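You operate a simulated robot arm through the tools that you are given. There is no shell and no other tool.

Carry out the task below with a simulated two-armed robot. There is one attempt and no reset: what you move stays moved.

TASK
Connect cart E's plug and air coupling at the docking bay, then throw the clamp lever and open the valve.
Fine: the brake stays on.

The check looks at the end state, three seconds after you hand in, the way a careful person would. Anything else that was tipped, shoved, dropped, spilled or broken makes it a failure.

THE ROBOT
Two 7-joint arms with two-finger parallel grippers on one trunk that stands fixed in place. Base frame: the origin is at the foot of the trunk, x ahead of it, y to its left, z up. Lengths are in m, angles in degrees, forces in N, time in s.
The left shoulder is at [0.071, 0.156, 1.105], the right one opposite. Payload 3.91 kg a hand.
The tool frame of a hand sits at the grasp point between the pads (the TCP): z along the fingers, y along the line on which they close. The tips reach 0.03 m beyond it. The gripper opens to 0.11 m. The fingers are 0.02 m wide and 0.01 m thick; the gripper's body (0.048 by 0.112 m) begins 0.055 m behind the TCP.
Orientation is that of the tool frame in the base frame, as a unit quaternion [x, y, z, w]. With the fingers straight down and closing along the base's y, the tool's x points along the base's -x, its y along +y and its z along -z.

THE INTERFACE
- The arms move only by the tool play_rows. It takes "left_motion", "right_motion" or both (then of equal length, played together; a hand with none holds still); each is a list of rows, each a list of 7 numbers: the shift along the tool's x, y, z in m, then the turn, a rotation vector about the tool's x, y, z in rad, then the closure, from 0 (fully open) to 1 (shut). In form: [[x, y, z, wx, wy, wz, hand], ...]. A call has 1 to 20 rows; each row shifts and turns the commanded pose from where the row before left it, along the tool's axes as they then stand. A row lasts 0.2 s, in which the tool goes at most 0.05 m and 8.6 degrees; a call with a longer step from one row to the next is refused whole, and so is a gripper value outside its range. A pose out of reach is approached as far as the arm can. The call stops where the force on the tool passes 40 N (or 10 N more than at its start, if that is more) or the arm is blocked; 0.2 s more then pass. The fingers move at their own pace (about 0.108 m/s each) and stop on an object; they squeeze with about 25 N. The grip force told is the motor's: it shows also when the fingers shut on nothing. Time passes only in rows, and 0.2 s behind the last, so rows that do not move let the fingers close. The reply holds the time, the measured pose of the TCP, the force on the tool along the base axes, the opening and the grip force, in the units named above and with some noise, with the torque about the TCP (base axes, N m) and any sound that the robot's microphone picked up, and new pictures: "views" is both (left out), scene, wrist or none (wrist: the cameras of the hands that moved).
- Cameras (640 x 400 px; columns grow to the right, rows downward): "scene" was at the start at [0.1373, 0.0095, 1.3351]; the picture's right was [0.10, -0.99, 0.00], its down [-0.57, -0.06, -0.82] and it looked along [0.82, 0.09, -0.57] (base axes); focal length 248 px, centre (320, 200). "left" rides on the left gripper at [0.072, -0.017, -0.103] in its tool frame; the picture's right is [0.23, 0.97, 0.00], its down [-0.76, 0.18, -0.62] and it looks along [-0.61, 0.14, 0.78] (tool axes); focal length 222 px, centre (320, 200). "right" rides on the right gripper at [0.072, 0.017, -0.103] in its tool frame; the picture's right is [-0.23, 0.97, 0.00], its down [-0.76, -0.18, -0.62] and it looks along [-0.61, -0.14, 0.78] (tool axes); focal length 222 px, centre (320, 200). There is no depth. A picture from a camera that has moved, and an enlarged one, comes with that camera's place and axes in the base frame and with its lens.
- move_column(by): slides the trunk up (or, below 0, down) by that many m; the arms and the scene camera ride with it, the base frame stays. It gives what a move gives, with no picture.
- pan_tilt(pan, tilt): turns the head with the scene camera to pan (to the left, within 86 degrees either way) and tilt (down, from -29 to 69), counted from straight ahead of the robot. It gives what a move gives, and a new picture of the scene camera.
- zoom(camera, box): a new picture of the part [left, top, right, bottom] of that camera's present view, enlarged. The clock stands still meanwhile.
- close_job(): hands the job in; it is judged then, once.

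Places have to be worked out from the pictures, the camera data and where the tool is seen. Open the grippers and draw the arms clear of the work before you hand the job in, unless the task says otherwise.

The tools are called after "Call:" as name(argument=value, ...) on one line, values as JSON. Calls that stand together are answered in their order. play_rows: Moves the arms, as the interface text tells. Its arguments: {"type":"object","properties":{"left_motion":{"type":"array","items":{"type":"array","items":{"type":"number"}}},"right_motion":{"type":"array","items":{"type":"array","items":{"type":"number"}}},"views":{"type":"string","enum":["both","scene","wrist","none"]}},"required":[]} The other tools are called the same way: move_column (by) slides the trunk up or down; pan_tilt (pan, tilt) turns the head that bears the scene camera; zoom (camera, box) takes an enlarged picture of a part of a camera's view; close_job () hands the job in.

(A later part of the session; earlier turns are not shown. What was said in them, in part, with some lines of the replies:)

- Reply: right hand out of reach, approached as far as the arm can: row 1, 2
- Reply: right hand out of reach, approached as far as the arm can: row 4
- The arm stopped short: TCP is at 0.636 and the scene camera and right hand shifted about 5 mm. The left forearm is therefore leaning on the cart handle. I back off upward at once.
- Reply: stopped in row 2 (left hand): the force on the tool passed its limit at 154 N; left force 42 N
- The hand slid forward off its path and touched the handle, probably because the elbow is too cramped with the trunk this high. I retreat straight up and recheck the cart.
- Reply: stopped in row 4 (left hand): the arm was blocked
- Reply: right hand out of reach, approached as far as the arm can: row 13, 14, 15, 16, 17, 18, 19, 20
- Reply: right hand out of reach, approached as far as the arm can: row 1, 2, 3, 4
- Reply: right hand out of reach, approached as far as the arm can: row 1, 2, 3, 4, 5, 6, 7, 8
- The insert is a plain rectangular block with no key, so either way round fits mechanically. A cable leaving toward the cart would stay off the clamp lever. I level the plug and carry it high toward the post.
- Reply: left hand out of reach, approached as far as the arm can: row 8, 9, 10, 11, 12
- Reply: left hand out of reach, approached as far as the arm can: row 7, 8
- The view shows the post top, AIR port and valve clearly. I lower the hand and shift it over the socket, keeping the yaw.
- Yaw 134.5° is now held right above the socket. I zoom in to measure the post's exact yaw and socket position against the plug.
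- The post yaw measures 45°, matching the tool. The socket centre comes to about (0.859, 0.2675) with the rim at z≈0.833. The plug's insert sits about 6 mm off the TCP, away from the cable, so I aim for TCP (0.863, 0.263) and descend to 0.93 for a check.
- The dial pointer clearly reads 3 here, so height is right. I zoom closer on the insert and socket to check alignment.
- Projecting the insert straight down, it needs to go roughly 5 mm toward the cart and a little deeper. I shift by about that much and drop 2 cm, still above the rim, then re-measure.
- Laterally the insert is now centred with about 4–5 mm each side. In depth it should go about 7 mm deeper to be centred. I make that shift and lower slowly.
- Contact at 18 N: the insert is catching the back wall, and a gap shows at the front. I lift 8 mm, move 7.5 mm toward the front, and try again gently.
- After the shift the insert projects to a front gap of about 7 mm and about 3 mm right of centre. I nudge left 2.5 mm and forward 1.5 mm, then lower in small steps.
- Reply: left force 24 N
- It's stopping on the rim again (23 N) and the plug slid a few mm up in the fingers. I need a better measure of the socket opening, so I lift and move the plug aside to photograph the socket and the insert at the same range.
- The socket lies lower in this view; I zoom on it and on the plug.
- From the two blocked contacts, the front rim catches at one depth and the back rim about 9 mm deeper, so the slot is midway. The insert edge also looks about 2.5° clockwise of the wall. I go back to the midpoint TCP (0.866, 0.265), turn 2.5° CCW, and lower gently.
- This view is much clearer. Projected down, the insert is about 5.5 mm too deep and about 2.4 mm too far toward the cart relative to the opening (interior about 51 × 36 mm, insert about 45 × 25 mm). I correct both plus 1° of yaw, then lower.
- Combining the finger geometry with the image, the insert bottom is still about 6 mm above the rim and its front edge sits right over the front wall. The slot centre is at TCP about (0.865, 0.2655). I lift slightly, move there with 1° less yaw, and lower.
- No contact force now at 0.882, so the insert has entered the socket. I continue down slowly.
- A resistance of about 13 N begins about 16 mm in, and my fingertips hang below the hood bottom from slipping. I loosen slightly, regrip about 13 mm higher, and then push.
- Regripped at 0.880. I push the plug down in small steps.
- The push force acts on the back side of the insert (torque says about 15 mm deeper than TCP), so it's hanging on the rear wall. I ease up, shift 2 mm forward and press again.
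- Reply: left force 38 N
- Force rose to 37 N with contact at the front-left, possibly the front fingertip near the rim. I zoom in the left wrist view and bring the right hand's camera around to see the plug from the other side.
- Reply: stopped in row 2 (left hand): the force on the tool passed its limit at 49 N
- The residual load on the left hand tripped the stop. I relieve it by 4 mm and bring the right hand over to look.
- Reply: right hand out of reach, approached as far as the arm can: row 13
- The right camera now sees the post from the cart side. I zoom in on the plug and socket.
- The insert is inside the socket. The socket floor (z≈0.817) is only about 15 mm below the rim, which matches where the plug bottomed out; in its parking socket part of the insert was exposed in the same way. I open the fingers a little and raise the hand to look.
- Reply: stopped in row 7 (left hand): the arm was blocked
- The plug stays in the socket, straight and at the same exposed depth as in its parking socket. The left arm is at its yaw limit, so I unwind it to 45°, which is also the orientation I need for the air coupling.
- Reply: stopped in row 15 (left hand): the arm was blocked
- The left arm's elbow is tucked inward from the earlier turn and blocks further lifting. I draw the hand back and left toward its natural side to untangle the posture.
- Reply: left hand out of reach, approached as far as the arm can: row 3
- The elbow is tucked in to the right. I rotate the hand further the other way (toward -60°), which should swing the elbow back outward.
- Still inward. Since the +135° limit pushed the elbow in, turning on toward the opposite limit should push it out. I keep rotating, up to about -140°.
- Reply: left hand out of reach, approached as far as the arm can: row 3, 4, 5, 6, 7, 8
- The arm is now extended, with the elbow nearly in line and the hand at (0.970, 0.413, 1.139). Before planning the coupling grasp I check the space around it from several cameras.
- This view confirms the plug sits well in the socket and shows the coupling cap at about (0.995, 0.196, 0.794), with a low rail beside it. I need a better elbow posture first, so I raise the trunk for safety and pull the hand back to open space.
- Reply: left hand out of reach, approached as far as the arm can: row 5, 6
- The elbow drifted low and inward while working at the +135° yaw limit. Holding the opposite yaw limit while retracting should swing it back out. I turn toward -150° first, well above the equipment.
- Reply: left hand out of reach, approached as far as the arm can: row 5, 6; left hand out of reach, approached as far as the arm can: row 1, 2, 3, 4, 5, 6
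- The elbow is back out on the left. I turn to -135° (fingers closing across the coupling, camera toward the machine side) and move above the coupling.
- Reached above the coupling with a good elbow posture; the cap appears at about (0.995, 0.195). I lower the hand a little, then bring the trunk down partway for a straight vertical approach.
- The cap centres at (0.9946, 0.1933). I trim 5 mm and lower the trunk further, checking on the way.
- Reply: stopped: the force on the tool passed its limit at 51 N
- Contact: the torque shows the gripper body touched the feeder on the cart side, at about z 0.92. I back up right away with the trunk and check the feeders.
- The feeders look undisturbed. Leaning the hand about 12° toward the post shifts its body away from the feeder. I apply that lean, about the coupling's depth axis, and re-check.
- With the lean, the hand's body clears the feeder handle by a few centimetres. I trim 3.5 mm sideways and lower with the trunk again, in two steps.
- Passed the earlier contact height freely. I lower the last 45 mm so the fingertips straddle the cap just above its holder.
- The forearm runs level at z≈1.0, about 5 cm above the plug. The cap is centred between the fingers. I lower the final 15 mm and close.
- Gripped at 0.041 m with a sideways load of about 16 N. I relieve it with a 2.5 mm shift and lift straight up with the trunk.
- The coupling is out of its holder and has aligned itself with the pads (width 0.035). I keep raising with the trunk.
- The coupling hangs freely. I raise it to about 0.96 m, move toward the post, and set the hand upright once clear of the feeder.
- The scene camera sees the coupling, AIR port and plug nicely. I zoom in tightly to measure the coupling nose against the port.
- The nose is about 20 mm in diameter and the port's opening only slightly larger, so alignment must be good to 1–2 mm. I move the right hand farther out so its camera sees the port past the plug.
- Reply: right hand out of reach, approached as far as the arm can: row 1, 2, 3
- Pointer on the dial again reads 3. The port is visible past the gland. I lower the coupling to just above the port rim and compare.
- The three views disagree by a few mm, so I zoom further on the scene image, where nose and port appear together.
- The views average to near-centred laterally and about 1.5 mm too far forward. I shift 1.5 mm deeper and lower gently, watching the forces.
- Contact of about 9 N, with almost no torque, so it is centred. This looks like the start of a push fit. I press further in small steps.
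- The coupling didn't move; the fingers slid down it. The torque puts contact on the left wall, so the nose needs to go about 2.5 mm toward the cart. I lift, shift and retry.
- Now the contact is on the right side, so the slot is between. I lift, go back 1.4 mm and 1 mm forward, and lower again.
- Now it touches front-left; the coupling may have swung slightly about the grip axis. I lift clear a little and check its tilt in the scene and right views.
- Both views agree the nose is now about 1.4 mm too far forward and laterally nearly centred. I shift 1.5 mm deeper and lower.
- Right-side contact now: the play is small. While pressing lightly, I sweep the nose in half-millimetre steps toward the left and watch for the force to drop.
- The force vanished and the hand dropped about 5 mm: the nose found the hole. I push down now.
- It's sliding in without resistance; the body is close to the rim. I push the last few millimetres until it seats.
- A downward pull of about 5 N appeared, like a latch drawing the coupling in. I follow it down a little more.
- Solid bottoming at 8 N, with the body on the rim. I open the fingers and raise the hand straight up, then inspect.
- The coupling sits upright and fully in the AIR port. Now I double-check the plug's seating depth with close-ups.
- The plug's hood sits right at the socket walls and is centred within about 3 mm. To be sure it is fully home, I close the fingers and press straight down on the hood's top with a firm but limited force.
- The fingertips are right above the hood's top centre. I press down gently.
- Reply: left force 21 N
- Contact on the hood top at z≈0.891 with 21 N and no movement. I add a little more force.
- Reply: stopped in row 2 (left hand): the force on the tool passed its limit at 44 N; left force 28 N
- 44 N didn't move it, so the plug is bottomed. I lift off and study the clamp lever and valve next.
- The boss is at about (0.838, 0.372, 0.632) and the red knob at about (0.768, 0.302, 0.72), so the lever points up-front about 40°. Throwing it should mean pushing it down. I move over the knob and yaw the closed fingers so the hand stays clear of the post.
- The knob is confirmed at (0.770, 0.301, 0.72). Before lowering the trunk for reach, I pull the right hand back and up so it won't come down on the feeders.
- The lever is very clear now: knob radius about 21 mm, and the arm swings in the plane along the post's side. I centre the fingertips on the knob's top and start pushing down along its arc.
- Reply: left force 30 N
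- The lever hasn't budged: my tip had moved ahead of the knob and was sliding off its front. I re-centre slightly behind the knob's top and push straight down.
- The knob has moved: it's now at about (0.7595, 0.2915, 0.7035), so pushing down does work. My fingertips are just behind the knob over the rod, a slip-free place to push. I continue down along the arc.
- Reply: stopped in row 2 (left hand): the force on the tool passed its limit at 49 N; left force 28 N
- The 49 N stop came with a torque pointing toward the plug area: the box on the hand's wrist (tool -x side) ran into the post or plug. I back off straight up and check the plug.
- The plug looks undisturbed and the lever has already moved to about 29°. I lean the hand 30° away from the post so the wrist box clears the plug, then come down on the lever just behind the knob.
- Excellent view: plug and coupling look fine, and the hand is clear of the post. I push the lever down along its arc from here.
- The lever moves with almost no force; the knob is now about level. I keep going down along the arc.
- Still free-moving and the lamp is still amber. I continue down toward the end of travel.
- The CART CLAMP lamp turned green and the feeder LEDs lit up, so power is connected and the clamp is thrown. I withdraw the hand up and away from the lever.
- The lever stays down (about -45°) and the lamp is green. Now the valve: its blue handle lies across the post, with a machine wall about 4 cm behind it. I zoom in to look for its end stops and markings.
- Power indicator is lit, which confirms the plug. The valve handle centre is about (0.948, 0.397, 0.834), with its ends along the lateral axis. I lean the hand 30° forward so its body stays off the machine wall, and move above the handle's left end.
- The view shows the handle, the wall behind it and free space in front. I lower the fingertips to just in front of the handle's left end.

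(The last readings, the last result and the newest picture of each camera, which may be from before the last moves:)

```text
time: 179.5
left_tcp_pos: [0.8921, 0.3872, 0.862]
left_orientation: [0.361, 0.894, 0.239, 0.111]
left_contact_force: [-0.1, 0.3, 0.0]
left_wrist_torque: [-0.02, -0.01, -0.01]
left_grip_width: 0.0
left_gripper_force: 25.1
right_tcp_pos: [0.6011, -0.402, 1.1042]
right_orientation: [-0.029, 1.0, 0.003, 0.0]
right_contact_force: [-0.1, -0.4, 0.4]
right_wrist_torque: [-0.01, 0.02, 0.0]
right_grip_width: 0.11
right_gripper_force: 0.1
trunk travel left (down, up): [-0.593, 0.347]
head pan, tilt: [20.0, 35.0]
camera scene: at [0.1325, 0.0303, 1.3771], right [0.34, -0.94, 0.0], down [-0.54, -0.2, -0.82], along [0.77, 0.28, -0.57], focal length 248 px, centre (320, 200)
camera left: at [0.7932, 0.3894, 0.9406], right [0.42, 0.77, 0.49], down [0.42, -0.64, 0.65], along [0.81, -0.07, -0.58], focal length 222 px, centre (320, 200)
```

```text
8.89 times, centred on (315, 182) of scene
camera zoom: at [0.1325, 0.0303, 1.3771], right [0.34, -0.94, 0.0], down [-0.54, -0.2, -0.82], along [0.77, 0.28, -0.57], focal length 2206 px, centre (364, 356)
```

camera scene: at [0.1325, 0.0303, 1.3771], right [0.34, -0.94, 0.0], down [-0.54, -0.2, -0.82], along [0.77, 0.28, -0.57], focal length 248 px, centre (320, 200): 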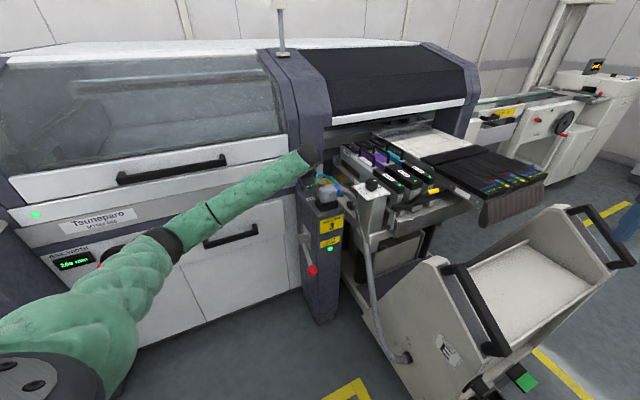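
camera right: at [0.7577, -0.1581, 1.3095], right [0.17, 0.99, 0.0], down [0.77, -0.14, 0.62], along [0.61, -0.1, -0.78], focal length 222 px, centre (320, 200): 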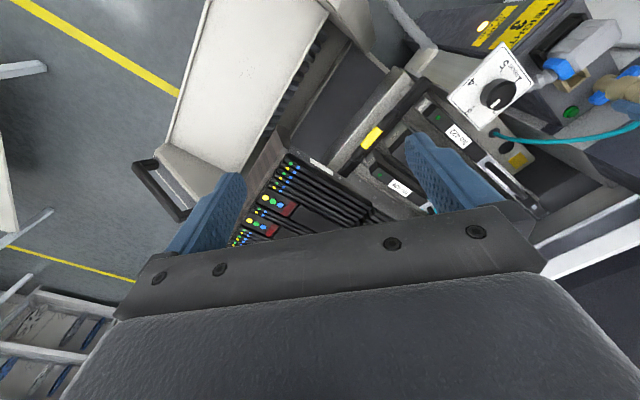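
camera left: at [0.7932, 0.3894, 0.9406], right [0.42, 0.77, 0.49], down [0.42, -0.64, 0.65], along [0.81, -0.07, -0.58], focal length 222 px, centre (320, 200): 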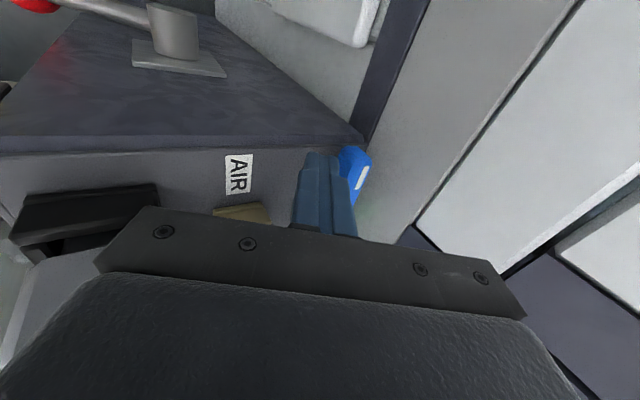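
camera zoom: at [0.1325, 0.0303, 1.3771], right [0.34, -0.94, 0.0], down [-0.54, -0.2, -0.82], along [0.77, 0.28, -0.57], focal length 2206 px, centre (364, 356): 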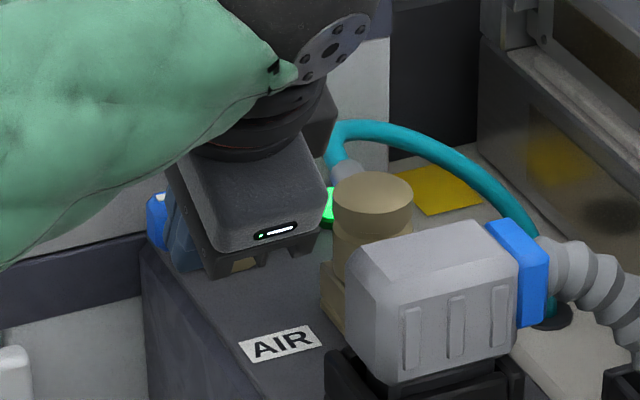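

The tip is right in front of the handle's left end. I lower 8 mm and push gently toward the wall (clockwise) to see if the valve turns that way.

Call:
play_rows(left_motion=[[0.0002, -0.0041, 0.0069, 0, 0, 0, 1], [0, 0.0069, 0.0041, 0, 0, 0, 1], [0, 0.0043, 0.0025, 0, 0, 0, 1], [0, 0.0043, 0.0025, 0, 0, 0, 1]], views="wrist")

Call:
zoom(camera="left", box=[200, 40, 520, 240])

```text
time: 180.5
left_tcp_pos: [0.9056, 0.3976, 0.8536]
left_orientation: [0.362, 0.894, 0.239, 0.112]
left_contact_force: [-0.2, 0.8, 0.2]
left_wrist_torque: [-0.02, 0.05, 0.03]
left_grip_width: 0.0001
left_gripper_force: 24.9
right_tcp_pos: [0.6012, -0.4014, 1.1046]
right_orientation: [-0.029, 1.0, 0.002, 0.0]
right_contact_force: [0.1, 0.0, -0.4]
right_wrist_torque: [0.0, 0.0, 0.03]
right_grip_width: 0.1101
right_gripper_force: 0.0
trunk travel left (down, up): [-0.593, 0.347]
head pan, tilt: [20.0, 35.0]
camera left: at [0.8049, 0.4015, 0.9327], right [0.42, 0.77, 0.49], down [0.42, -0.64, 0.65], along [0.81, -0.07, -0.58], focal length 222 px, centre (320, 200)
```

left: 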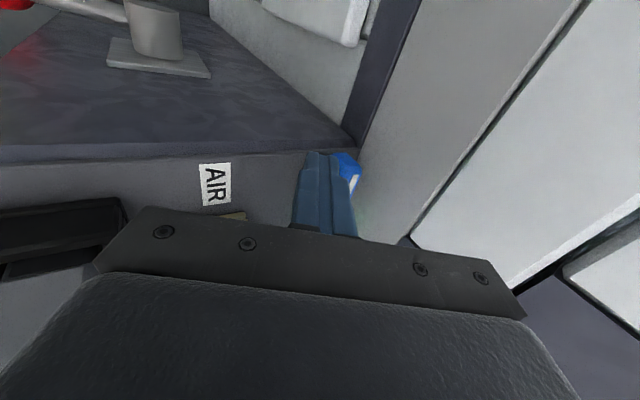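

```text
2.00 times, centred on (360, 140) of left
camera zoom: at [0.8049, 0.4015, 0.9327], right [0.42, 0.77, 0.49], down [0.42, -0.64, 0.65], along [0.81, -0.07, -0.58], focal length 444 px, centre (240, 320)
```

zoom: 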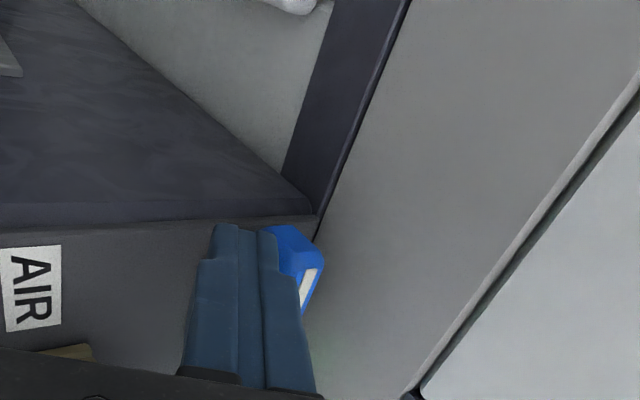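

No force yet, so I keep pushing in small steps.

Call:
play_rows(left_motion=[[0, 0.0043, 0.0025, 0, 0, 0, 1], [0, 0.0043, 0.0025, 0, 0, 0, 1], [0, 0.0043, 0.0025, 0, 0, 0, 1]], views="wrist")

Call:
zoom(camera="left", box=[200, 40, 520, 240])

Call:
zoom(camera="scene", box=[285, 160, 345, 205])

```text
time: 181.0
left_tcp_pos: [0.9047, 0.3995, 0.8554]
left_orientation: [0.365, 0.894, 0.237, 0.111]
left_contact_force: [-24.8, -9.5, 10.4]
left_wrist_torque: [-0.02, 0.33, 0.09]
left_grip_width: 0.0002
left_gripper_force: 24.8
right_tcp_pos: [0.5981, -0.4015, 1.106]
right_orientation: [-0.03, 1.0, 0.002, 0.0]
right_contact_force: [0.2, 0.1, -0.2]
right_wrist_torque: [-0.01, 0.02, -0.01]
right_grip_width: 0.1099
right_gripper_force: 0.0
trunk travel left (down, up): [-0.593, 0.347]
head pan, tilt: [20.0, 35.0]
stopped in row 2 (left hand): the force on the tool passed its limit at 49 N (the readings are from after the stop); the commanded pose is now the measured one
camera left: at [0.8059, 0.4026, 0.9334], right [0.42, 0.77, 0.49], down [0.42, -0.64, 0.65], along [0.81, -0.07, -0.59], focal length 222 px, centre (320, 200)
```

left: 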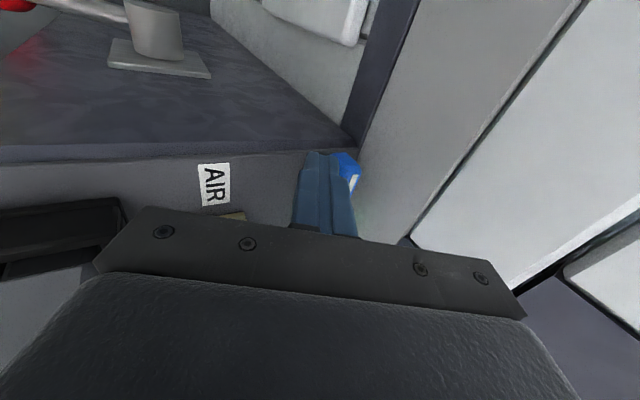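

```text
2.00 times, centred on (360, 140) of left
camera zoom: at [0.8059, 0.4026, 0.9334], right [0.42, 0.77, 0.49], down [0.42, -0.64, 0.65], along [0.81, -0.07, -0.59], focal length 444 px, centre (240, 320)
```

zoom: 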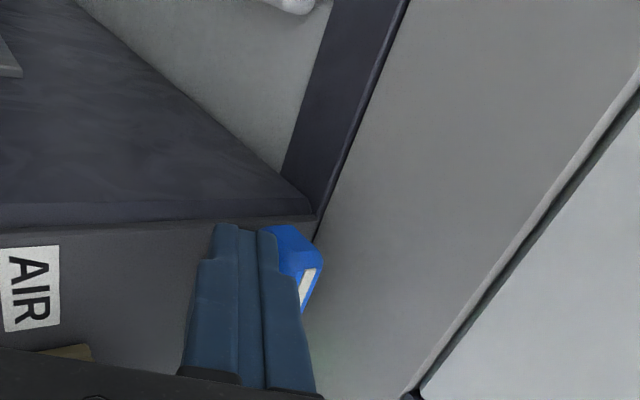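

```text
8.89 times, centred on (315, 182) of scene
camera zoom: at [0.1296, 0.0294, 1.3777], right [0.34, -0.94, 0.0], down [-0.54, -0.2, -0.82], along [0.77, 0.28, -0.57], focal length 2206 px, centre (364, 356)
```

zoom: 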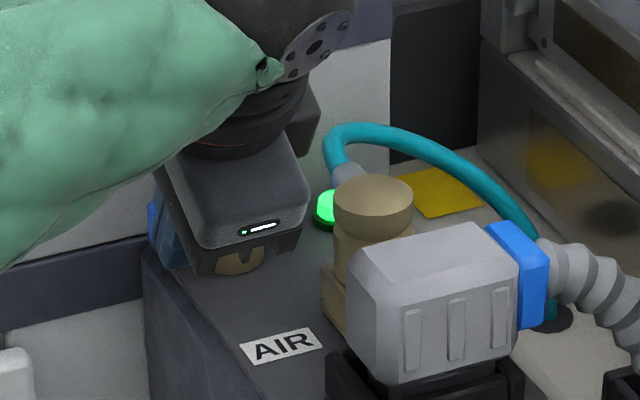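

Hard stop: clockwise is blocked, so the valve opens counter-clockwise (left end toward the front). I back off, open the fingers partly and reset the lean to 15°, so one finger can go behind the handle's left end and draw it forward.

Call:
play_rows(left_motion=[[0, -0.0172, -0.0102, 0, 0, 0, 1], [0, 0.0203, -0.0344, 0, 0, 0, 1], [0, 0.0203, -0.0344, 0, 0, 0, 0.7], [0, 0, 0, 0.135, 0, 0, 0.545], [0, 0, 0, 0.135, 0, 0, 0.545], [-0.0071, 0.031, 0.0253, 0, 0, 0, 0.545], [0, 0, 0, 0, 0, 0, 0.545]], views="both")

Call:
zoom(camera="left", box=[160, 40, 480, 240])

Call:
zoom(camera="scene", box=[285, 155, 345, 200])

```text
time: 182.6
left_tcp_pos: [0.9232, 0.4078, 0.9153]
left_orientation: [0.376, 0.917, 0.115, 0.06]
left_contact_force: [-1.4, 0.3, 0.8]
left_wrist_torque: [0.0, 0.03, 0.03]
left_grip_width: 0.0502
left_gripper_force: 0.1
right_tcp_pos: [0.5998, -0.4008, 1.1067]
right_orientation: [-0.029, 1.0, 0.003, 0.001]
right_contact_force: [1.0, 0.3, 0.0]
right_wrist_torque: [-0.01, -0.01, -0.01]
right_grip_width: 0.1098
right_gripper_force: 0.0
trunk travel left (down, up): [-0.593, 0.347]
head pan, tilt: [20.0, 35.0]
camera scene: at [0.1314, 0.0298, 1.3772], right [0.34, -0.94, 0.0], down [-0.54, -0.2, -0.82], along [0.77, 0.28, -0.57], focal length 248 px, centre (320, 200)
camera left: at [0.8401, 0.4289, 1.0092], right [0.5, 0.83, 0.24], down [0.54, -0.52, 0.67], along [0.68, -0.2, -0.7], focal length 222 px, centre (320, 200)
```

scene: 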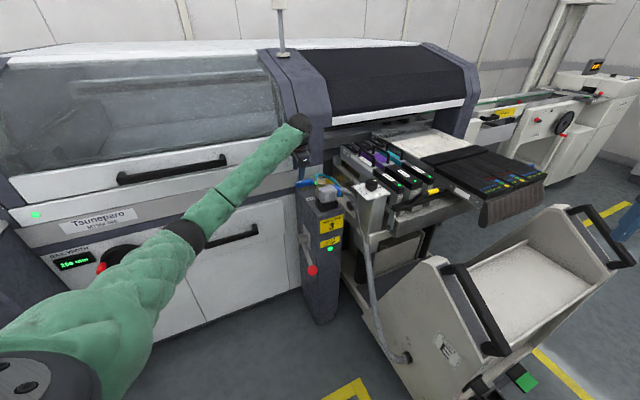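
left: 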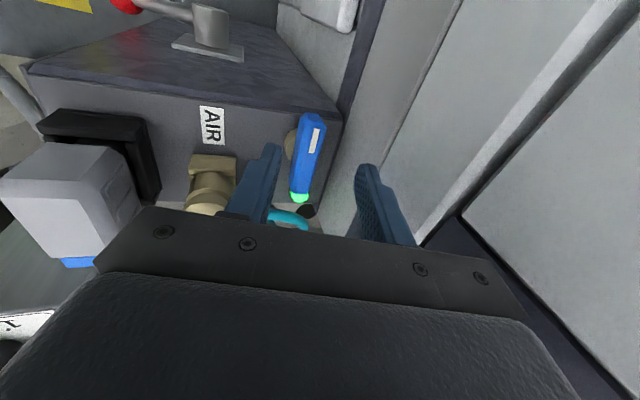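

```text
2.00 times, centred on (320, 140) of left
camera zoom: at [0.8401, 0.4289, 1.0092], right [0.5, 0.83, 0.24], down [0.54, -0.52, 0.67], along [0.68, -0.2, -0.7], focal length 444 px, centre (320, 320)
```

zoom: 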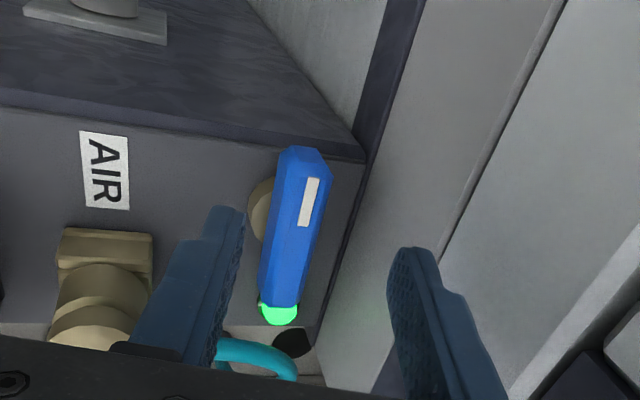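

```text
8.89 times, centred on (315, 178) of scene
camera zoom: at [0.1314, 0.0298, 1.3772], right [0.34, -0.94, 0.0], down [-0.54, -0.2, -0.82], along [0.77, 0.28, -0.57], focal length 2206 px, centre (364, 400)
```

zoom: 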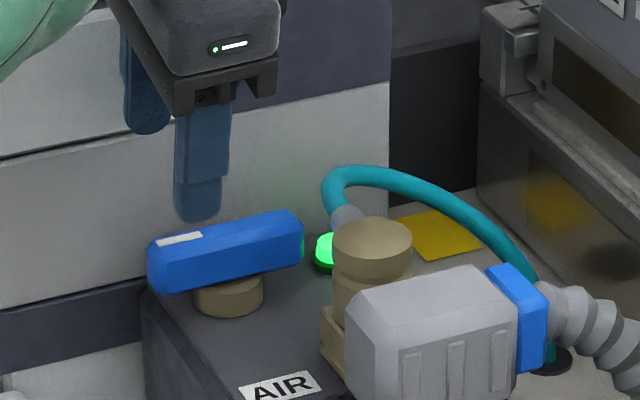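

The fingers straddle the handle: one in front, one toward the wall. I lower them around the left end.

Call:
play_rows(left_motion=[[0.0005, -0.0066, 0.0211, 0, 0, 0, 0.545], [0.0005, -0.0064, 0.0211, 0, 0, 0, 0.545], [0.0005, -0.0062, 0.0208, 0, 0, 0, 0.545]], views="wrist")

Call:
zoom(camera="left", box=[160, 40, 480, 240])

Call:
zoom(camera="scene", box=[285, 155, 345, 200])

```text
time: 183.4
left_tcp_pos: [0.9233, 0.4073, 0.8483]
left_orientation: [0.375, 0.918, 0.116, 0.061]
left_contact_force: [-0.4, -0.2, 0.5]
left_wrist_torque: [0.0, 0.04, -0.01]
left_grip_width: 0.0502
left_gripper_force: 0.1
right_tcp_pos: [0.6004, -0.4007, 1.1027]
right_orientation: [-0.029, 1.0, 0.003, 0.001]
right_contact_force: [-0.1, 0.2, 0.2]
right_wrist_torque: [0.0, 0.03, 0.0]
right_grip_width: 0.1099
right_gripper_force: 0.1
trunk travel left (down, up): [-0.593, 0.347]
head pan, tilt: [20.0, 35.0]
camera left: at [0.8392, 0.4275, 0.9425], right [0.5, 0.83, 0.24], down [0.54, -0.52, 0.67], along [0.68, -0.2, -0.7], focal length 222 px, centre (320, 200)
```

left: 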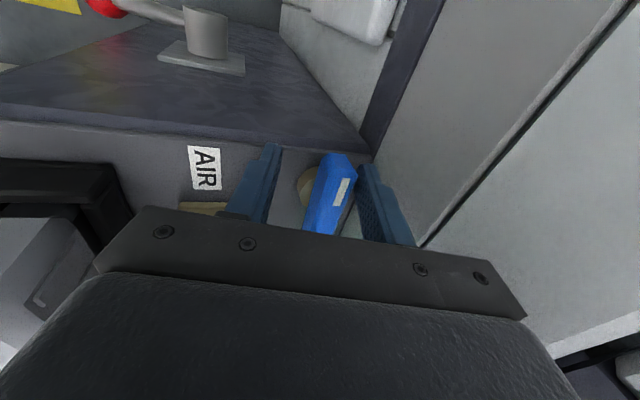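

```text
2.00 times, centred on (320, 140) of left
camera zoom: at [0.8392, 0.4275, 0.9425], right [0.5, 0.83, 0.24], down [0.54, -0.52, 0.67], along [0.68, -0.2, -0.7], focal length 444 px, centre (320, 320)
```

zoom: 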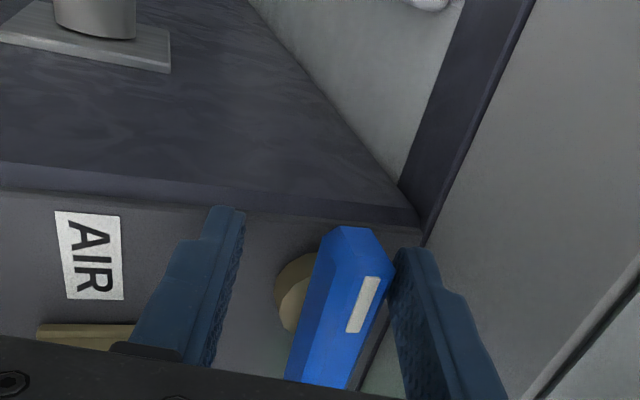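

```text
8.89 times, centred on (315, 178) of scene
camera zoom: at [0.1326, 0.0304, 1.3771], right [0.34, -0.94, 0.0], down [-0.54, -0.2, -0.82], along [0.77, 0.28, -0.57], focal length 2206 px, centre (364, 400)
```

zoom: 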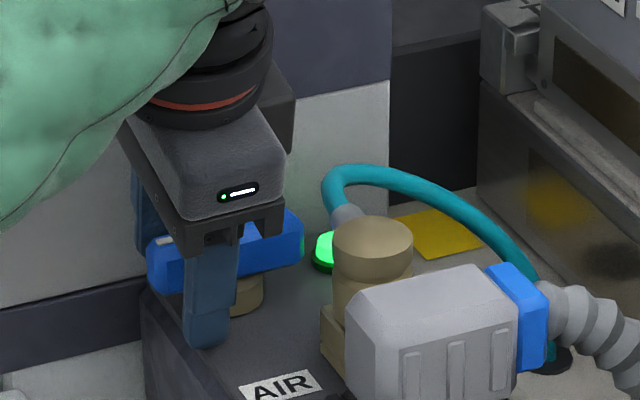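

The handle's left end is between the fingers. I draw it toward the front along an arc (counter-clockwise) in small steps.

Call:
play_rows(left_motion=[[0.0012, -0.0057, -0.0015, 0, 0, 0, 0.545], [0.0012, -0.0057, -0.0015, 0, 0, 0, 0.545], [0.001, -0.0057, -0.0015, 0, 0, 0, 0.545], [0.001, -0.0057, -0.0015, 0, 0, 0, 0.545]], views="wrist")

Call:
zoom(camera="left", box=[160, 40, 480, 240])

Call:
zoom(camera="scene", box=[285, 155, 345, 200])

```text
time: 184.4
left_tcp_pos: [0.9027, 0.3932, 0.8492]
left_orientation: [0.376, 0.918, 0.115, 0.06]
left_contact_force: [0.1, 2.0, -0.9]
left_wrist_torque: [-0.03, 0.03, 0.06]
left_grip_width: 0.0506
left_gripper_force: 0.4
right_tcp_pos: [0.5999, -0.401, 1.1053]
right_orientation: [-0.029, 1.0, 0.003, 0.0]
right_contact_force: [-0.7, -0.1, -0.2]
right_wrist_torque: [-0.04, 0.02, 0.0]
right_grip_width: 0.11
right_gripper_force: 0.1
trunk travel left (down, up): [-0.593, 0.347]
head pan, tilt: [20.0, 35.0]
camera left: at [0.8196, 0.4136, 0.9429], right [0.5, 0.83, 0.24], down [0.54, -0.52, 0.67], along [0.68, -0.2, -0.7], focal length 222 px, centre (320, 200)
```

left: 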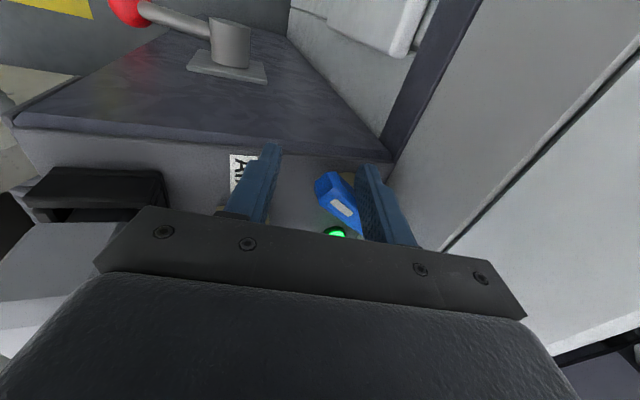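

```text
2.00 times, centred on (320, 140) of left
camera zoom: at [0.8196, 0.4136, 0.9429], right [0.5, 0.83, 0.24], down [0.54, -0.52, 0.67], along [0.68, -0.2, -0.7], focal length 444 px, centre (320, 320)
```

zoom: 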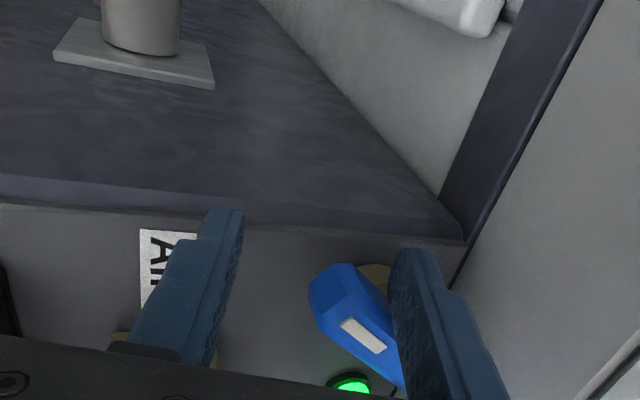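

```text
8.89 times, centred on (315, 178) of scene
camera zoom: at [0.1321, 0.0302, 1.3771], right [0.34, -0.94, 0.0], down [-0.54, -0.2, -0.82], along [0.77, 0.28, -0.57], focal length 2206 px, centre (364, 400)
```

zoom: 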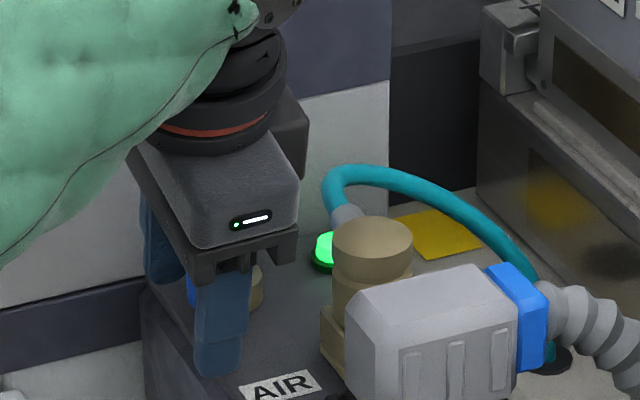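

The handle is turning easily and is about halfway. I continue along the arc, now also moving toward the cart side.

Call:
play_rows(left_motion=[[-0.0015, -0.0054, -0.0014, 0, 0, 0, 0.545], [-0.0025, -0.0052, -0.0014, 0, 0, 0, 0.545], [-0.0035, -0.005, -0.0013, 0, 0, 0, 0.545]], views="wrist")

Call:
zoom(camera="left", box=[160, 40, 480, 240])

Call:
zoom(camera="scene", box=[285, 155, 345, 200])

```text
time: 185.2
left_tcp_pos: [0.8967, 0.3753, 0.8488]
left_orientation: [0.376, 0.917, 0.115, 0.061]
left_contact_force: [-0.3, 1.1, -0.2]
left_wrist_torque: [0.01, 0.01, 0.04]
left_grip_width: 0.0501
left_gripper_force: 0.4
right_tcp_pos: [0.601, -0.4014, 1.1046]
right_orientation: [-0.029, 1.0, 0.002, 0.0]
right_contact_force: [0.6, 0.3, 0.5]
right_wrist_torque: [0.0, -0.01, 0.0]
right_grip_width: 0.1101
right_gripper_force: 0.1
trunk travel left (down, up): [-0.593, 0.347]
head pan, tilt: [20.0, 35.0]
camera left: at [0.8133, 0.397, 0.944], right [0.5, 0.83, 0.24], down [0.54, -0.52, 0.67], along [0.68, -0.2, -0.71], focal length 222 px, centre (320, 200)
```

left: 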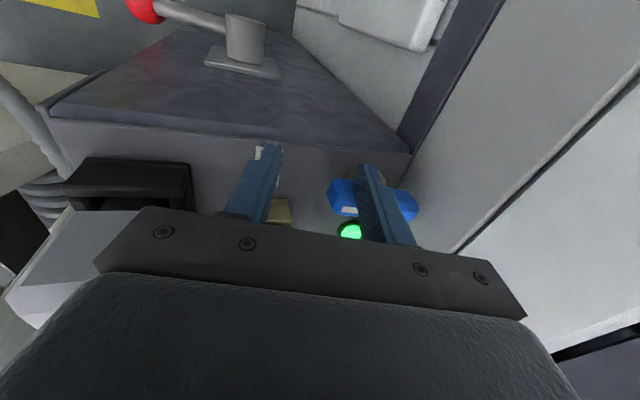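

```text
2.00 times, centred on (320, 140) of left
camera zoom: at [0.8133, 0.397, 0.944], right [0.5, 0.83, 0.24], down [0.54, -0.52, 0.67], along [0.68, -0.2, -0.71], focal length 444 px, centre (320, 320)
```

zoom: 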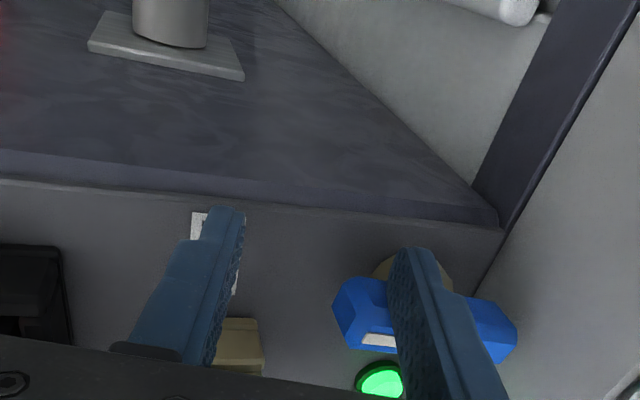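

```text
8.89 times, centred on (315, 178) of scene
camera zoom: at [0.1322, 0.03, 1.3771], right [0.34, -0.94, 0.0], down [-0.54, -0.2, -0.82], along [0.77, 0.28, -0.57], focal length 2206 px, centre (364, 400)
```

zoom: 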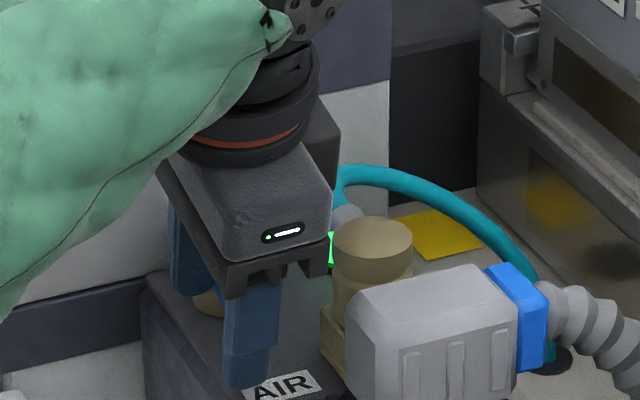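

The handle is now nearly in line with the post. I nudge its front end a little further toward the cart side to reach the stop.

Call:
play_rows(left_motion=[[-0.003, -0.002, -0.0005, 0, 0, 0, 0.545], [-0.003, -0.001, -0.0003, 0, 0, 0, 0.545], [-0.003, 0, 0, 0, 0, 0, 0.545]], views="wrist")

Call:
zoom(camera="left", box=[160, 40, 480, 240])

```text
time: 186.0
left_tcp_pos: [0.8963, 0.3714, 0.8504]
left_orientation: [0.374, 0.918, 0.116, 0.059]
left_contact_force: [-29.0, 24.8, 1.6]
left_wrist_torque: [0.56, 0.62, 1.24]
left_grip_width: 0.0488
left_gripper_force: 0.2
right_tcp_pos: [0.5998, -0.4001, 1.1049]
right_orientation: [-0.029, 1.0, 0.002, 0.001]
right_contact_force: [-0.7, -0.4, 1.2]
right_wrist_torque: [0.0, 0.01, 0.0]
right_grip_width: 0.1099
right_gripper_force: 0.1
trunk travel left (down, up): [-0.593, 0.347]
head pan, tilt: [20.0, 35.0]
camera left: at [0.8152, 0.3921, 0.9442], right [0.49, 0.84, 0.24], down [0.54, -0.51, 0.66], along [0.68, -0.19, -0.71], focal length 222 px, centre (320, 200)
```

left: 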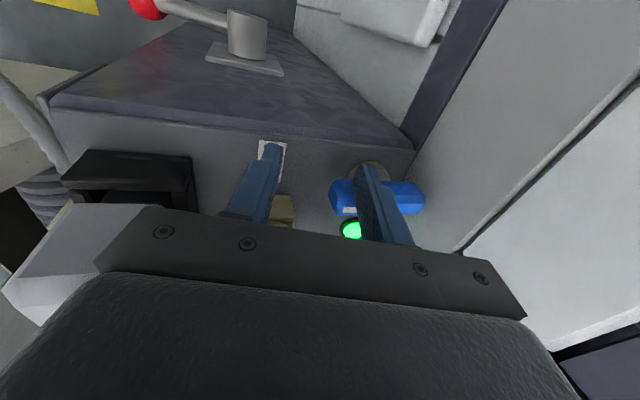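

```text
2.00 times, centred on (320, 140) of left
camera zoom: at [0.8152, 0.3921, 0.9442], right [0.49, 0.84, 0.24], down [0.54, -0.51, 0.66], along [0.68, -0.19, -0.71], focal length 444 px, centre (320, 320)
```

zoom: 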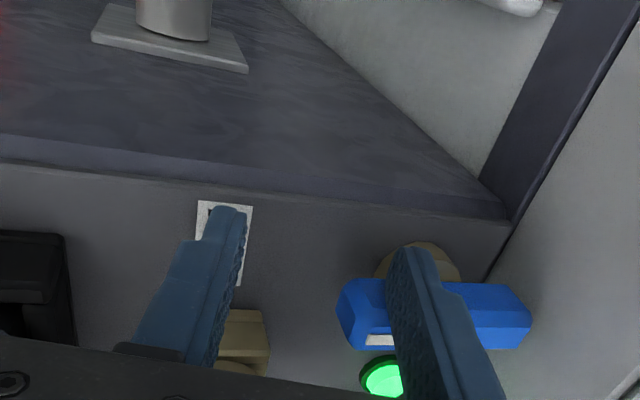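

A firm stop at 38 N: the valve is fully open, with the handle in line with the post. I ease off sideways and lift the hand straight up and away.

Call:
play_rows(left_motion=[[0.006, 0, 0, 0, 0, 0, 0.545], [-0.0005, 0.0077, -0.0289, 0, 0, 0, 0.545], [-0.0008, 0.0115, -0.0434, 0, 0, 0, 0.545], [-0.0008, 0.0115, -0.0434, 0, 0, 0, 0.545], [0, -0.03, -0.03, 0, 0, 0, 0.3], [0, -0.03, -0.03, 0, 0, 0, 0]], views="both")

Call:
zoom(camera="scene", box=[280, 160, 360, 260])

Call:
zoom(camera="left", box=[160, 40, 480, 240])

```text
time: 186.6
left_tcp_pos: [0.8955, 0.3705, 0.8661]
left_orientation: [0.377, 0.917, 0.114, 0.06]
left_contact_force: [0.1, -0.1, 0.5]
left_wrist_torque: [0.01, -0.04, 0.0]
left_grip_width: 0.0503
left_gripper_force: 0.5
right_tcp_pos: [0.5991, -0.4021, 1.1044]
right_orientation: [-0.029, 1.0, 0.002, 0.001]
right_contact_force: [1.1, 0.0, 0.2]
right_wrist_torque: [-0.02, -0.02, -0.01]
right_grip_width: 0.1098
right_gripper_force: 0.1
trunk travel left (down, up): [-0.593, 0.347]
head pan, tilt: [20.0, 35.0]
stopped in row 2 (left hand): the force on the tool passed its limit at 84 N (the readings are from after the stop); the commanded pose is now the measured one
camera scene: at [0.1316, 0.0292, 1.3773], right [0.34, -0.94, 0.0], down [-0.54, -0.19, -0.82], along [0.77, 0.28, -0.57], focal length 248 px, centre (320, 200)
camera left: at [0.8129, 0.3911, 0.96], right [0.5, 0.83, 0.24], down [0.54, -0.52, 0.66], along [0.68, -0.2, -0.71], focal length 222 px, centre (320, 200)
```

scene: 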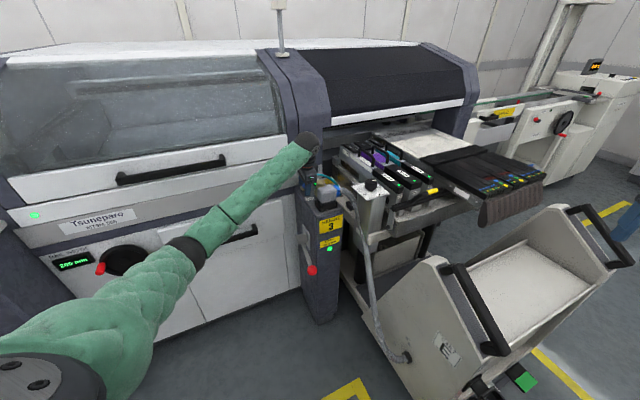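
left: 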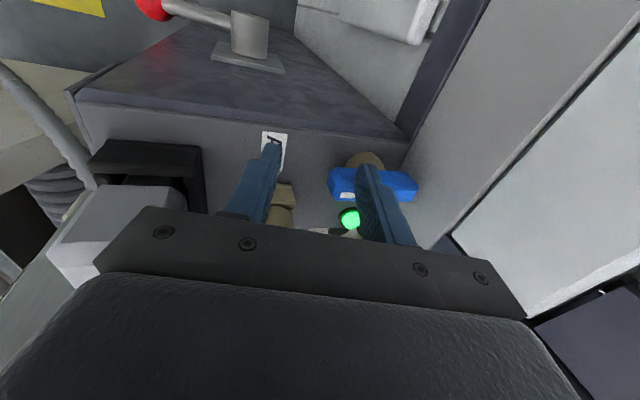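

```text
4.00 times, centred on (320, 210) of scene
camera zoom: at [0.1316, 0.0292, 1.3773], right [0.34, -0.94, 0.0], down [-0.54, -0.19, -0.82], along [0.77, 0.28, -0.57], focal length 992 px, centre (320, 160)
```

zoom: 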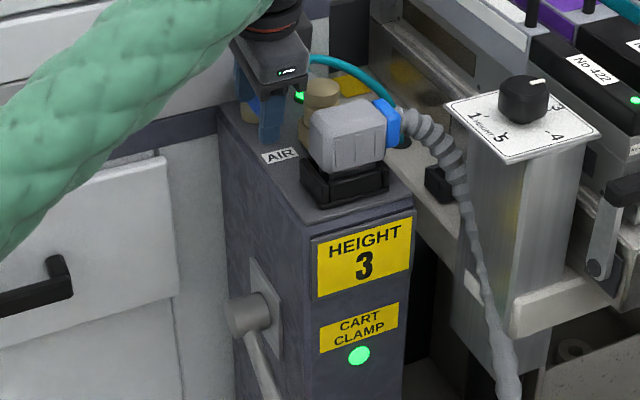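

```text
2.00 times, centred on (320, 140) of left
camera zoom: at [0.8129, 0.3911, 0.96], right [0.5, 0.83, 0.24], down [0.54, -0.52, 0.66], along [0.68, -0.2, -0.71], focal length 444 px, centre (320, 320)
```

zoom: 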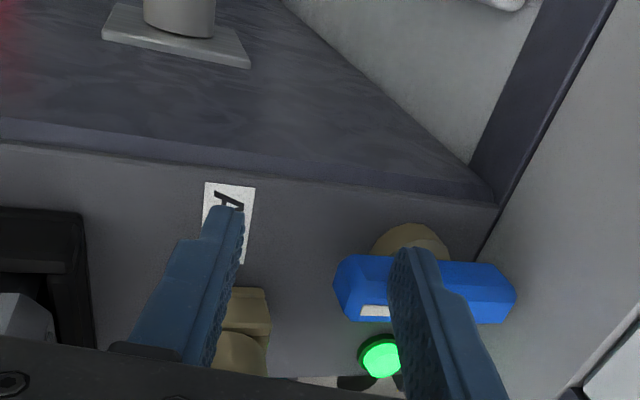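

A brief snag on the way up (now relaxed, handle still in place). I shift a bit farther left from the handle first, then rise in small steps.

Call:
play_rows(left_motion=[[0.005, 0, 0, 0, 0, 0, 0.545], [0.004, 0, 0, 0, 0, 0, 0.545], [-0.0002, 0.0026, -0.0096, 0, 0, 0, 0.545], [-0.0002, 0.0026, -0.0096, 0, 0, 0, 0.545]], views="wrist")

Call:
zoom(camera="left", box=[160, 40, 480, 240])

```text
time: 187.6
left_tcp_pos: [0.8887, 0.3769, 0.8856]
left_orientation: [0.377, 0.917, 0.114, 0.059]
left_contact_force: [0.2, 0.5, 0.6]
left_wrist_torque: [0.02, 0.0, 0.01]
left_grip_width: 0.0501
left_gripper_force: 0.0
right_tcp_pos: [0.6003, -0.4005, 1.1048]
right_orientation: [-0.029, 1.0, 0.002, 0.001]
right_contact_force: [0.2, -0.1, -0.2]
right_wrist_torque: [-0.01, 0.01, 0.02]
right_grip_width: 0.1098
right_gripper_force: 0.1
trunk travel left (down, up): [-0.593, 0.347]
head pan, tilt: [20.0, 35.0]
camera left: at [0.8061, 0.3987, 0.9801], right [0.5, 0.83, 0.24], down [0.54, -0.52, 0.66], along [0.68, -0.2, -0.71], focal length 222 px, centre (320, 200)
```

left: 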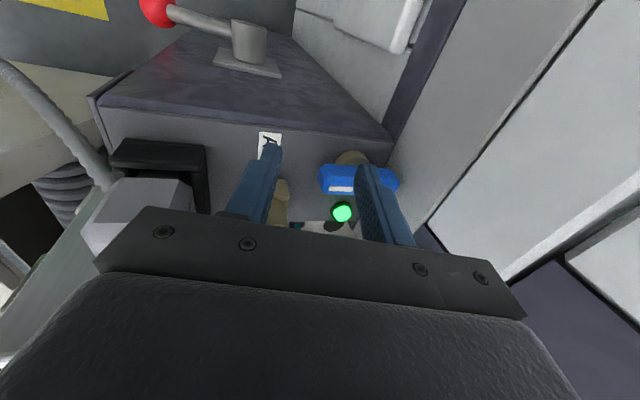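

```text
2.00 times, centred on (320, 140) of left
camera zoom: at [0.8061, 0.3987, 0.9801], right [0.5, 0.83, 0.24], down [0.54, -0.52, 0.66], along [0.68, -0.2, -0.71], focal length 444 px, centre (320, 320)
```

zoom: 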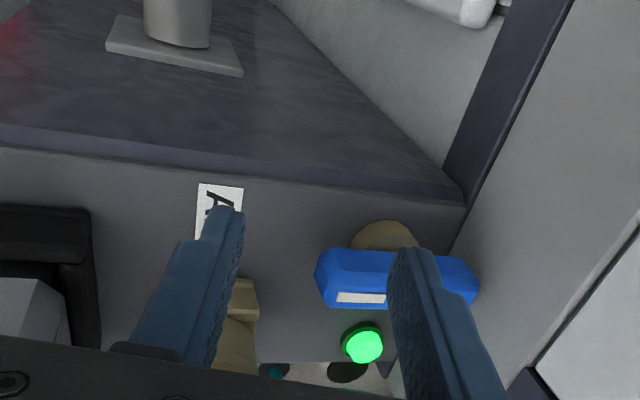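

Free now. I continue upward and draw the hand back toward the robot's left side.

Call:
play_rows(left_motion=[[-0.0008, 0.0115, -0.0434, 0, 0, 0, 0.545], [-0.0008, 0.0115, -0.0434, 0, 0, 0, 0.545], [-0.0008, 0.0115, -0.0434, 0, 0, 0, 0.3], [0.02, -0.035, -0.01, 0, 0, 0, 0], [0.02, -0.035, -0.01, 0, 0, 0, 0], [0.02, -0.035, -0.01, 0, 0, 0, 0], [0.02, -0.035, -0.01, 0, 0, 0, 0]], views="both")

Call:
zoom(camera="scene", box=[280, 160, 380, 290])

Call:
zoom(camera="scene", box=[285, 165, 349, 213])

```text
time: 189.2
left_tcp_pos: [0.7299, 0.3301, 1.0199]
left_orientation: [0.376, 0.917, 0.115, 0.059]
left_contact_force: [-0.1, -0.1, -0.1]
left_wrist_torque: [0.04, 0.02, -0.01]
left_grip_width: 0.1099
left_gripper_force: 0.0
right_tcp_pos: [0.5988, -0.4012, 1.1049]
right_orientation: [-0.029, 1.0, 0.003, 0.001]
right_contact_force: [-0.8, 0.4, -0.2]
right_wrist_torque: [0.01, 0.0, 0.01]
right_grip_width: 0.1097
right_gripper_force: 0.0
trunk travel left (down, up): [-0.593, 0.347]
head pan, tilt: [20.0, 35.0]
camera scene: at [0.1312, 0.0301, 1.3772], right [0.34, -0.94, 0.0], down [-0.54, -0.2, -0.82], along [0.77, 0.28, -0.57], focal length 248 px, centre (320, 200)
camera left: at [0.6469, 0.3511, 1.1147], right [0.5, 0.83, 0.24], down [0.54, -0.52, 0.67], along [0.68, -0.2, -0.71], focal length 222 px, centre (320, 200)
```

scene: 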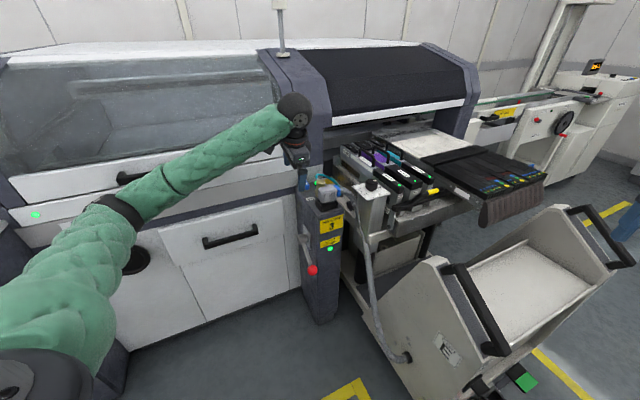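
left: 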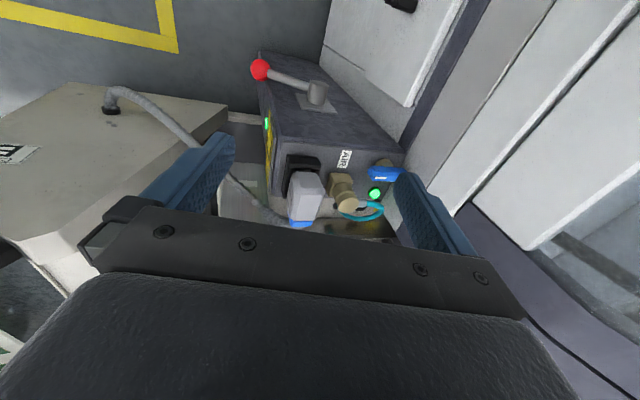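

```text
3.08 times, centred on (330, 225) of scene
camera zoom: at [0.1312, 0.0301, 1.3772], right [0.34, -0.94, 0.0], down [-0.54, -0.2, -0.82], along [0.77, 0.28, -0.57], focal length 764 px, centre (289, 123)
```

zoom: 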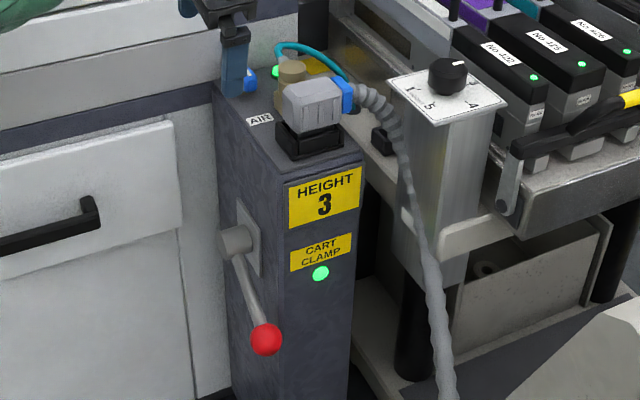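

```text
8.33 times, centred on (317, 189) of scene
camera zoom: at [0.1312, 0.0301, 1.3772], right [0.34, -0.94, 0.0], down [-0.54, -0.2, -0.82], along [0.77, 0.28, -0.57], focal length 2068 px, centre (345, 292)
```

zoom: 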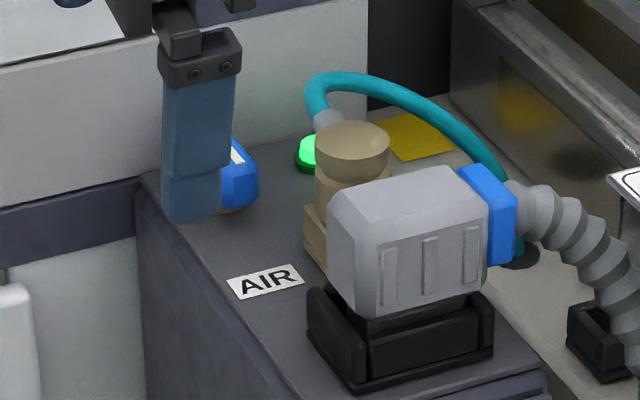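

Everything looks right: plug and coupling in, lever down with a green lamp, valve turned. I retract the left hand farther and take a last look at the valve and the surroundings.

Call:
play_rows(left_motion=[[0.042, 0.0068, -0.024, 0, 0, 0, 0], [0.042, 0.0068, -0.024, 0, 0, 0, 0], [0.042, 0.0068, -0.024, 0, 0, 0, 0], [0.042, 0.0068, -0.024, 0, 0, 0, 0]], views="both")

Call:
zoom(camera="scene", box=[285, 165, 349, 213])

Call:
zoom(camera="left", box=[220, 60, 540, 260])

Call:
zoom(camera="scene", box=[320, 100, 560, 280])

```text
time: 190.2
left_tcp_pos: [0.6086, 0.45, 1.1167]
left_orientation: [0.377, 0.917, 0.114, 0.06]
left_contact_force: [0.2, 0.8, 0.0]
left_wrist_torque: [-0.02, -0.02, -0.02]
left_grip_width: 0.1102
left_gripper_force: 0.1
right_tcp_pos: [0.5999, -0.4014, 1.1056]
right_orientation: [-0.028, 1.0, 0.002, 0.003]
right_contact_force: [0.4, -0.6, 0.5]
right_wrist_torque: [0.0, 0.0, -0.03]
right_grip_width: 0.1101
right_gripper_force: 0.1
trunk travel left (down, up): [-0.593, 0.347]
head pan, tilt: [20.0, 35.0]
camera scene: at [0.1303, 0.0303, 1.3773], right [0.34, -0.94, 0.0], down [-0.54, -0.2, -0.82], along [0.77, 0.28, -0.57], focal length 248 px, centre (320, 200)
camera left: at [0.5267, 0.4728, 1.2111], right [0.5, 0.83, 0.24], down [0.54, -0.52, 0.67], along [0.68, -0.2, -0.71], focal length 222 px, centre (320, 200)
```

scene: 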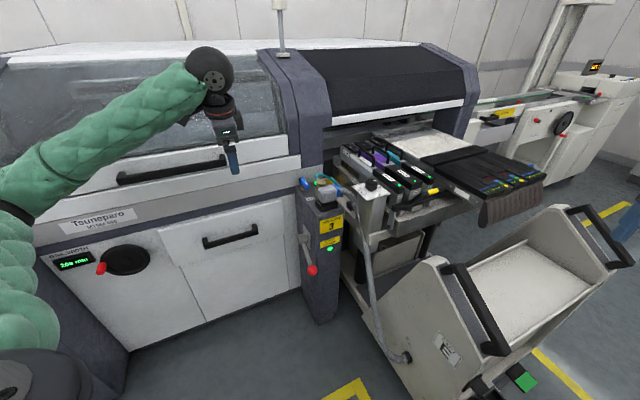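
left: 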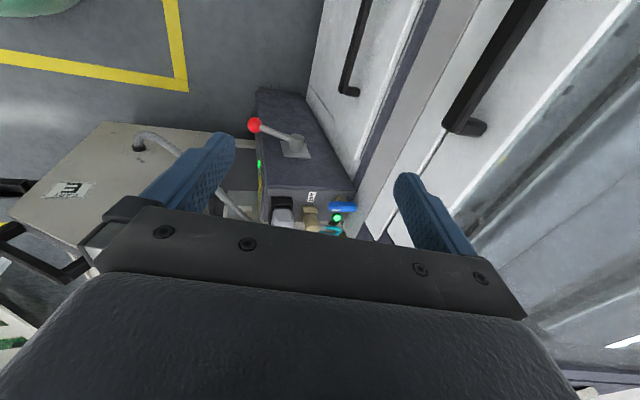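

```text
8.33 times, centred on (317, 189) of scene
camera zoom: at [0.1303, 0.0303, 1.3773], right [0.34, -0.94, 0.0], down [-0.54, -0.2, -0.82], along [0.77, 0.28, -0.57], focal length 2068 px, centre (345, 292)
```

zoom: 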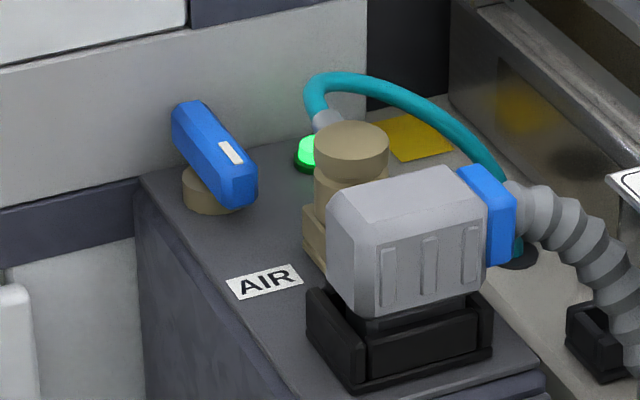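

```text
2.00 times, centred on (380, 160) of left
camera zoom: at [0.5267, 0.4728, 1.2111], right [0.5, 0.83, 0.24], down [0.54, -0.52, 0.67], along [0.68, -0.2, -0.71], focal length 444 px, centre (200, 280)
```

zoom: 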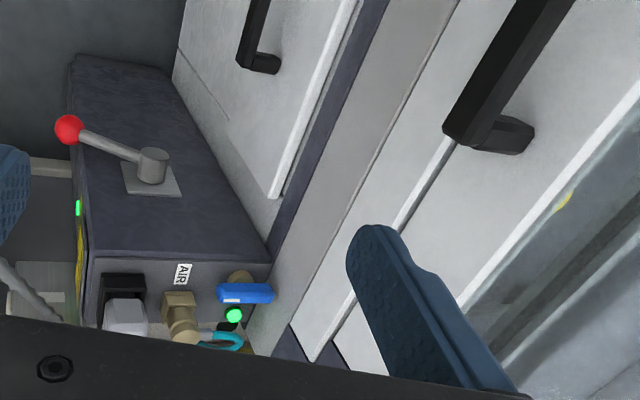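

```text
2.22 times, centred on (440, 190) of scene
camera zoom: at [0.1303, 0.0303, 1.3773], right [0.34, -0.94, 0.0], down [-0.54, -0.2, -0.82], along [0.77, 0.28, -0.57], focal length 551 px, centre (53, 222)
```

zoom: 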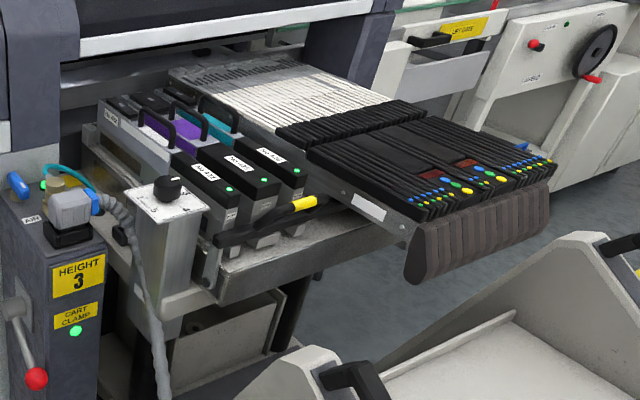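

The last views show:
- The plug is in the socket and the coupling is in the AIR port.
- The clamp lever is down with a green lamp.
- The valve handle is turned a full 90°, in line with the post.
- The dial reads 3, the brake pedals were not touched, and the feeders are in place.

Both grippers are open and clear, so I hand the job in.

Call:
close_job()

```text
The job is handed in.
```

Cart E is connected at the docking bay: the plug and air coupling are in, the clamp lever is thrown and the valve is open. I handed the job in with both grippers open and the arms clear of the work.

- **Plug:** it sits in the post's black socket with the cable leaving toward the cart. It stayed put under about 44 N pressed on its top, and the feeder lights and the green light on the post came on once the clamp was thrown.
- **Air coupling:** it is seated upright in the AIR port.
- **Clamp lever:** it is down, and the CART CLAMP lamp changed from amber to green.
- **Valve:** I turned it counter-clockwise to its stop, about 90°, so the handle lines up with the post. It was blocked the other way.
- **Left alone:** I did not touch the brake pedals. The height dial already read 3, matching the bay, so I did not turn it.

During the work the arm or hand bumped some things:
- The left arm leaned on the cart's push handle and hit it once at about 150 N.
- The hand pressed on a feeder at about 50 N.
- The wrist pressed on the plug or the post at about 49 N.
- A finger snagged at about 84 N while lifting away from the valve.

None of these left a visible shift in the later pictures, and the feeders and cart look as they did at the start.
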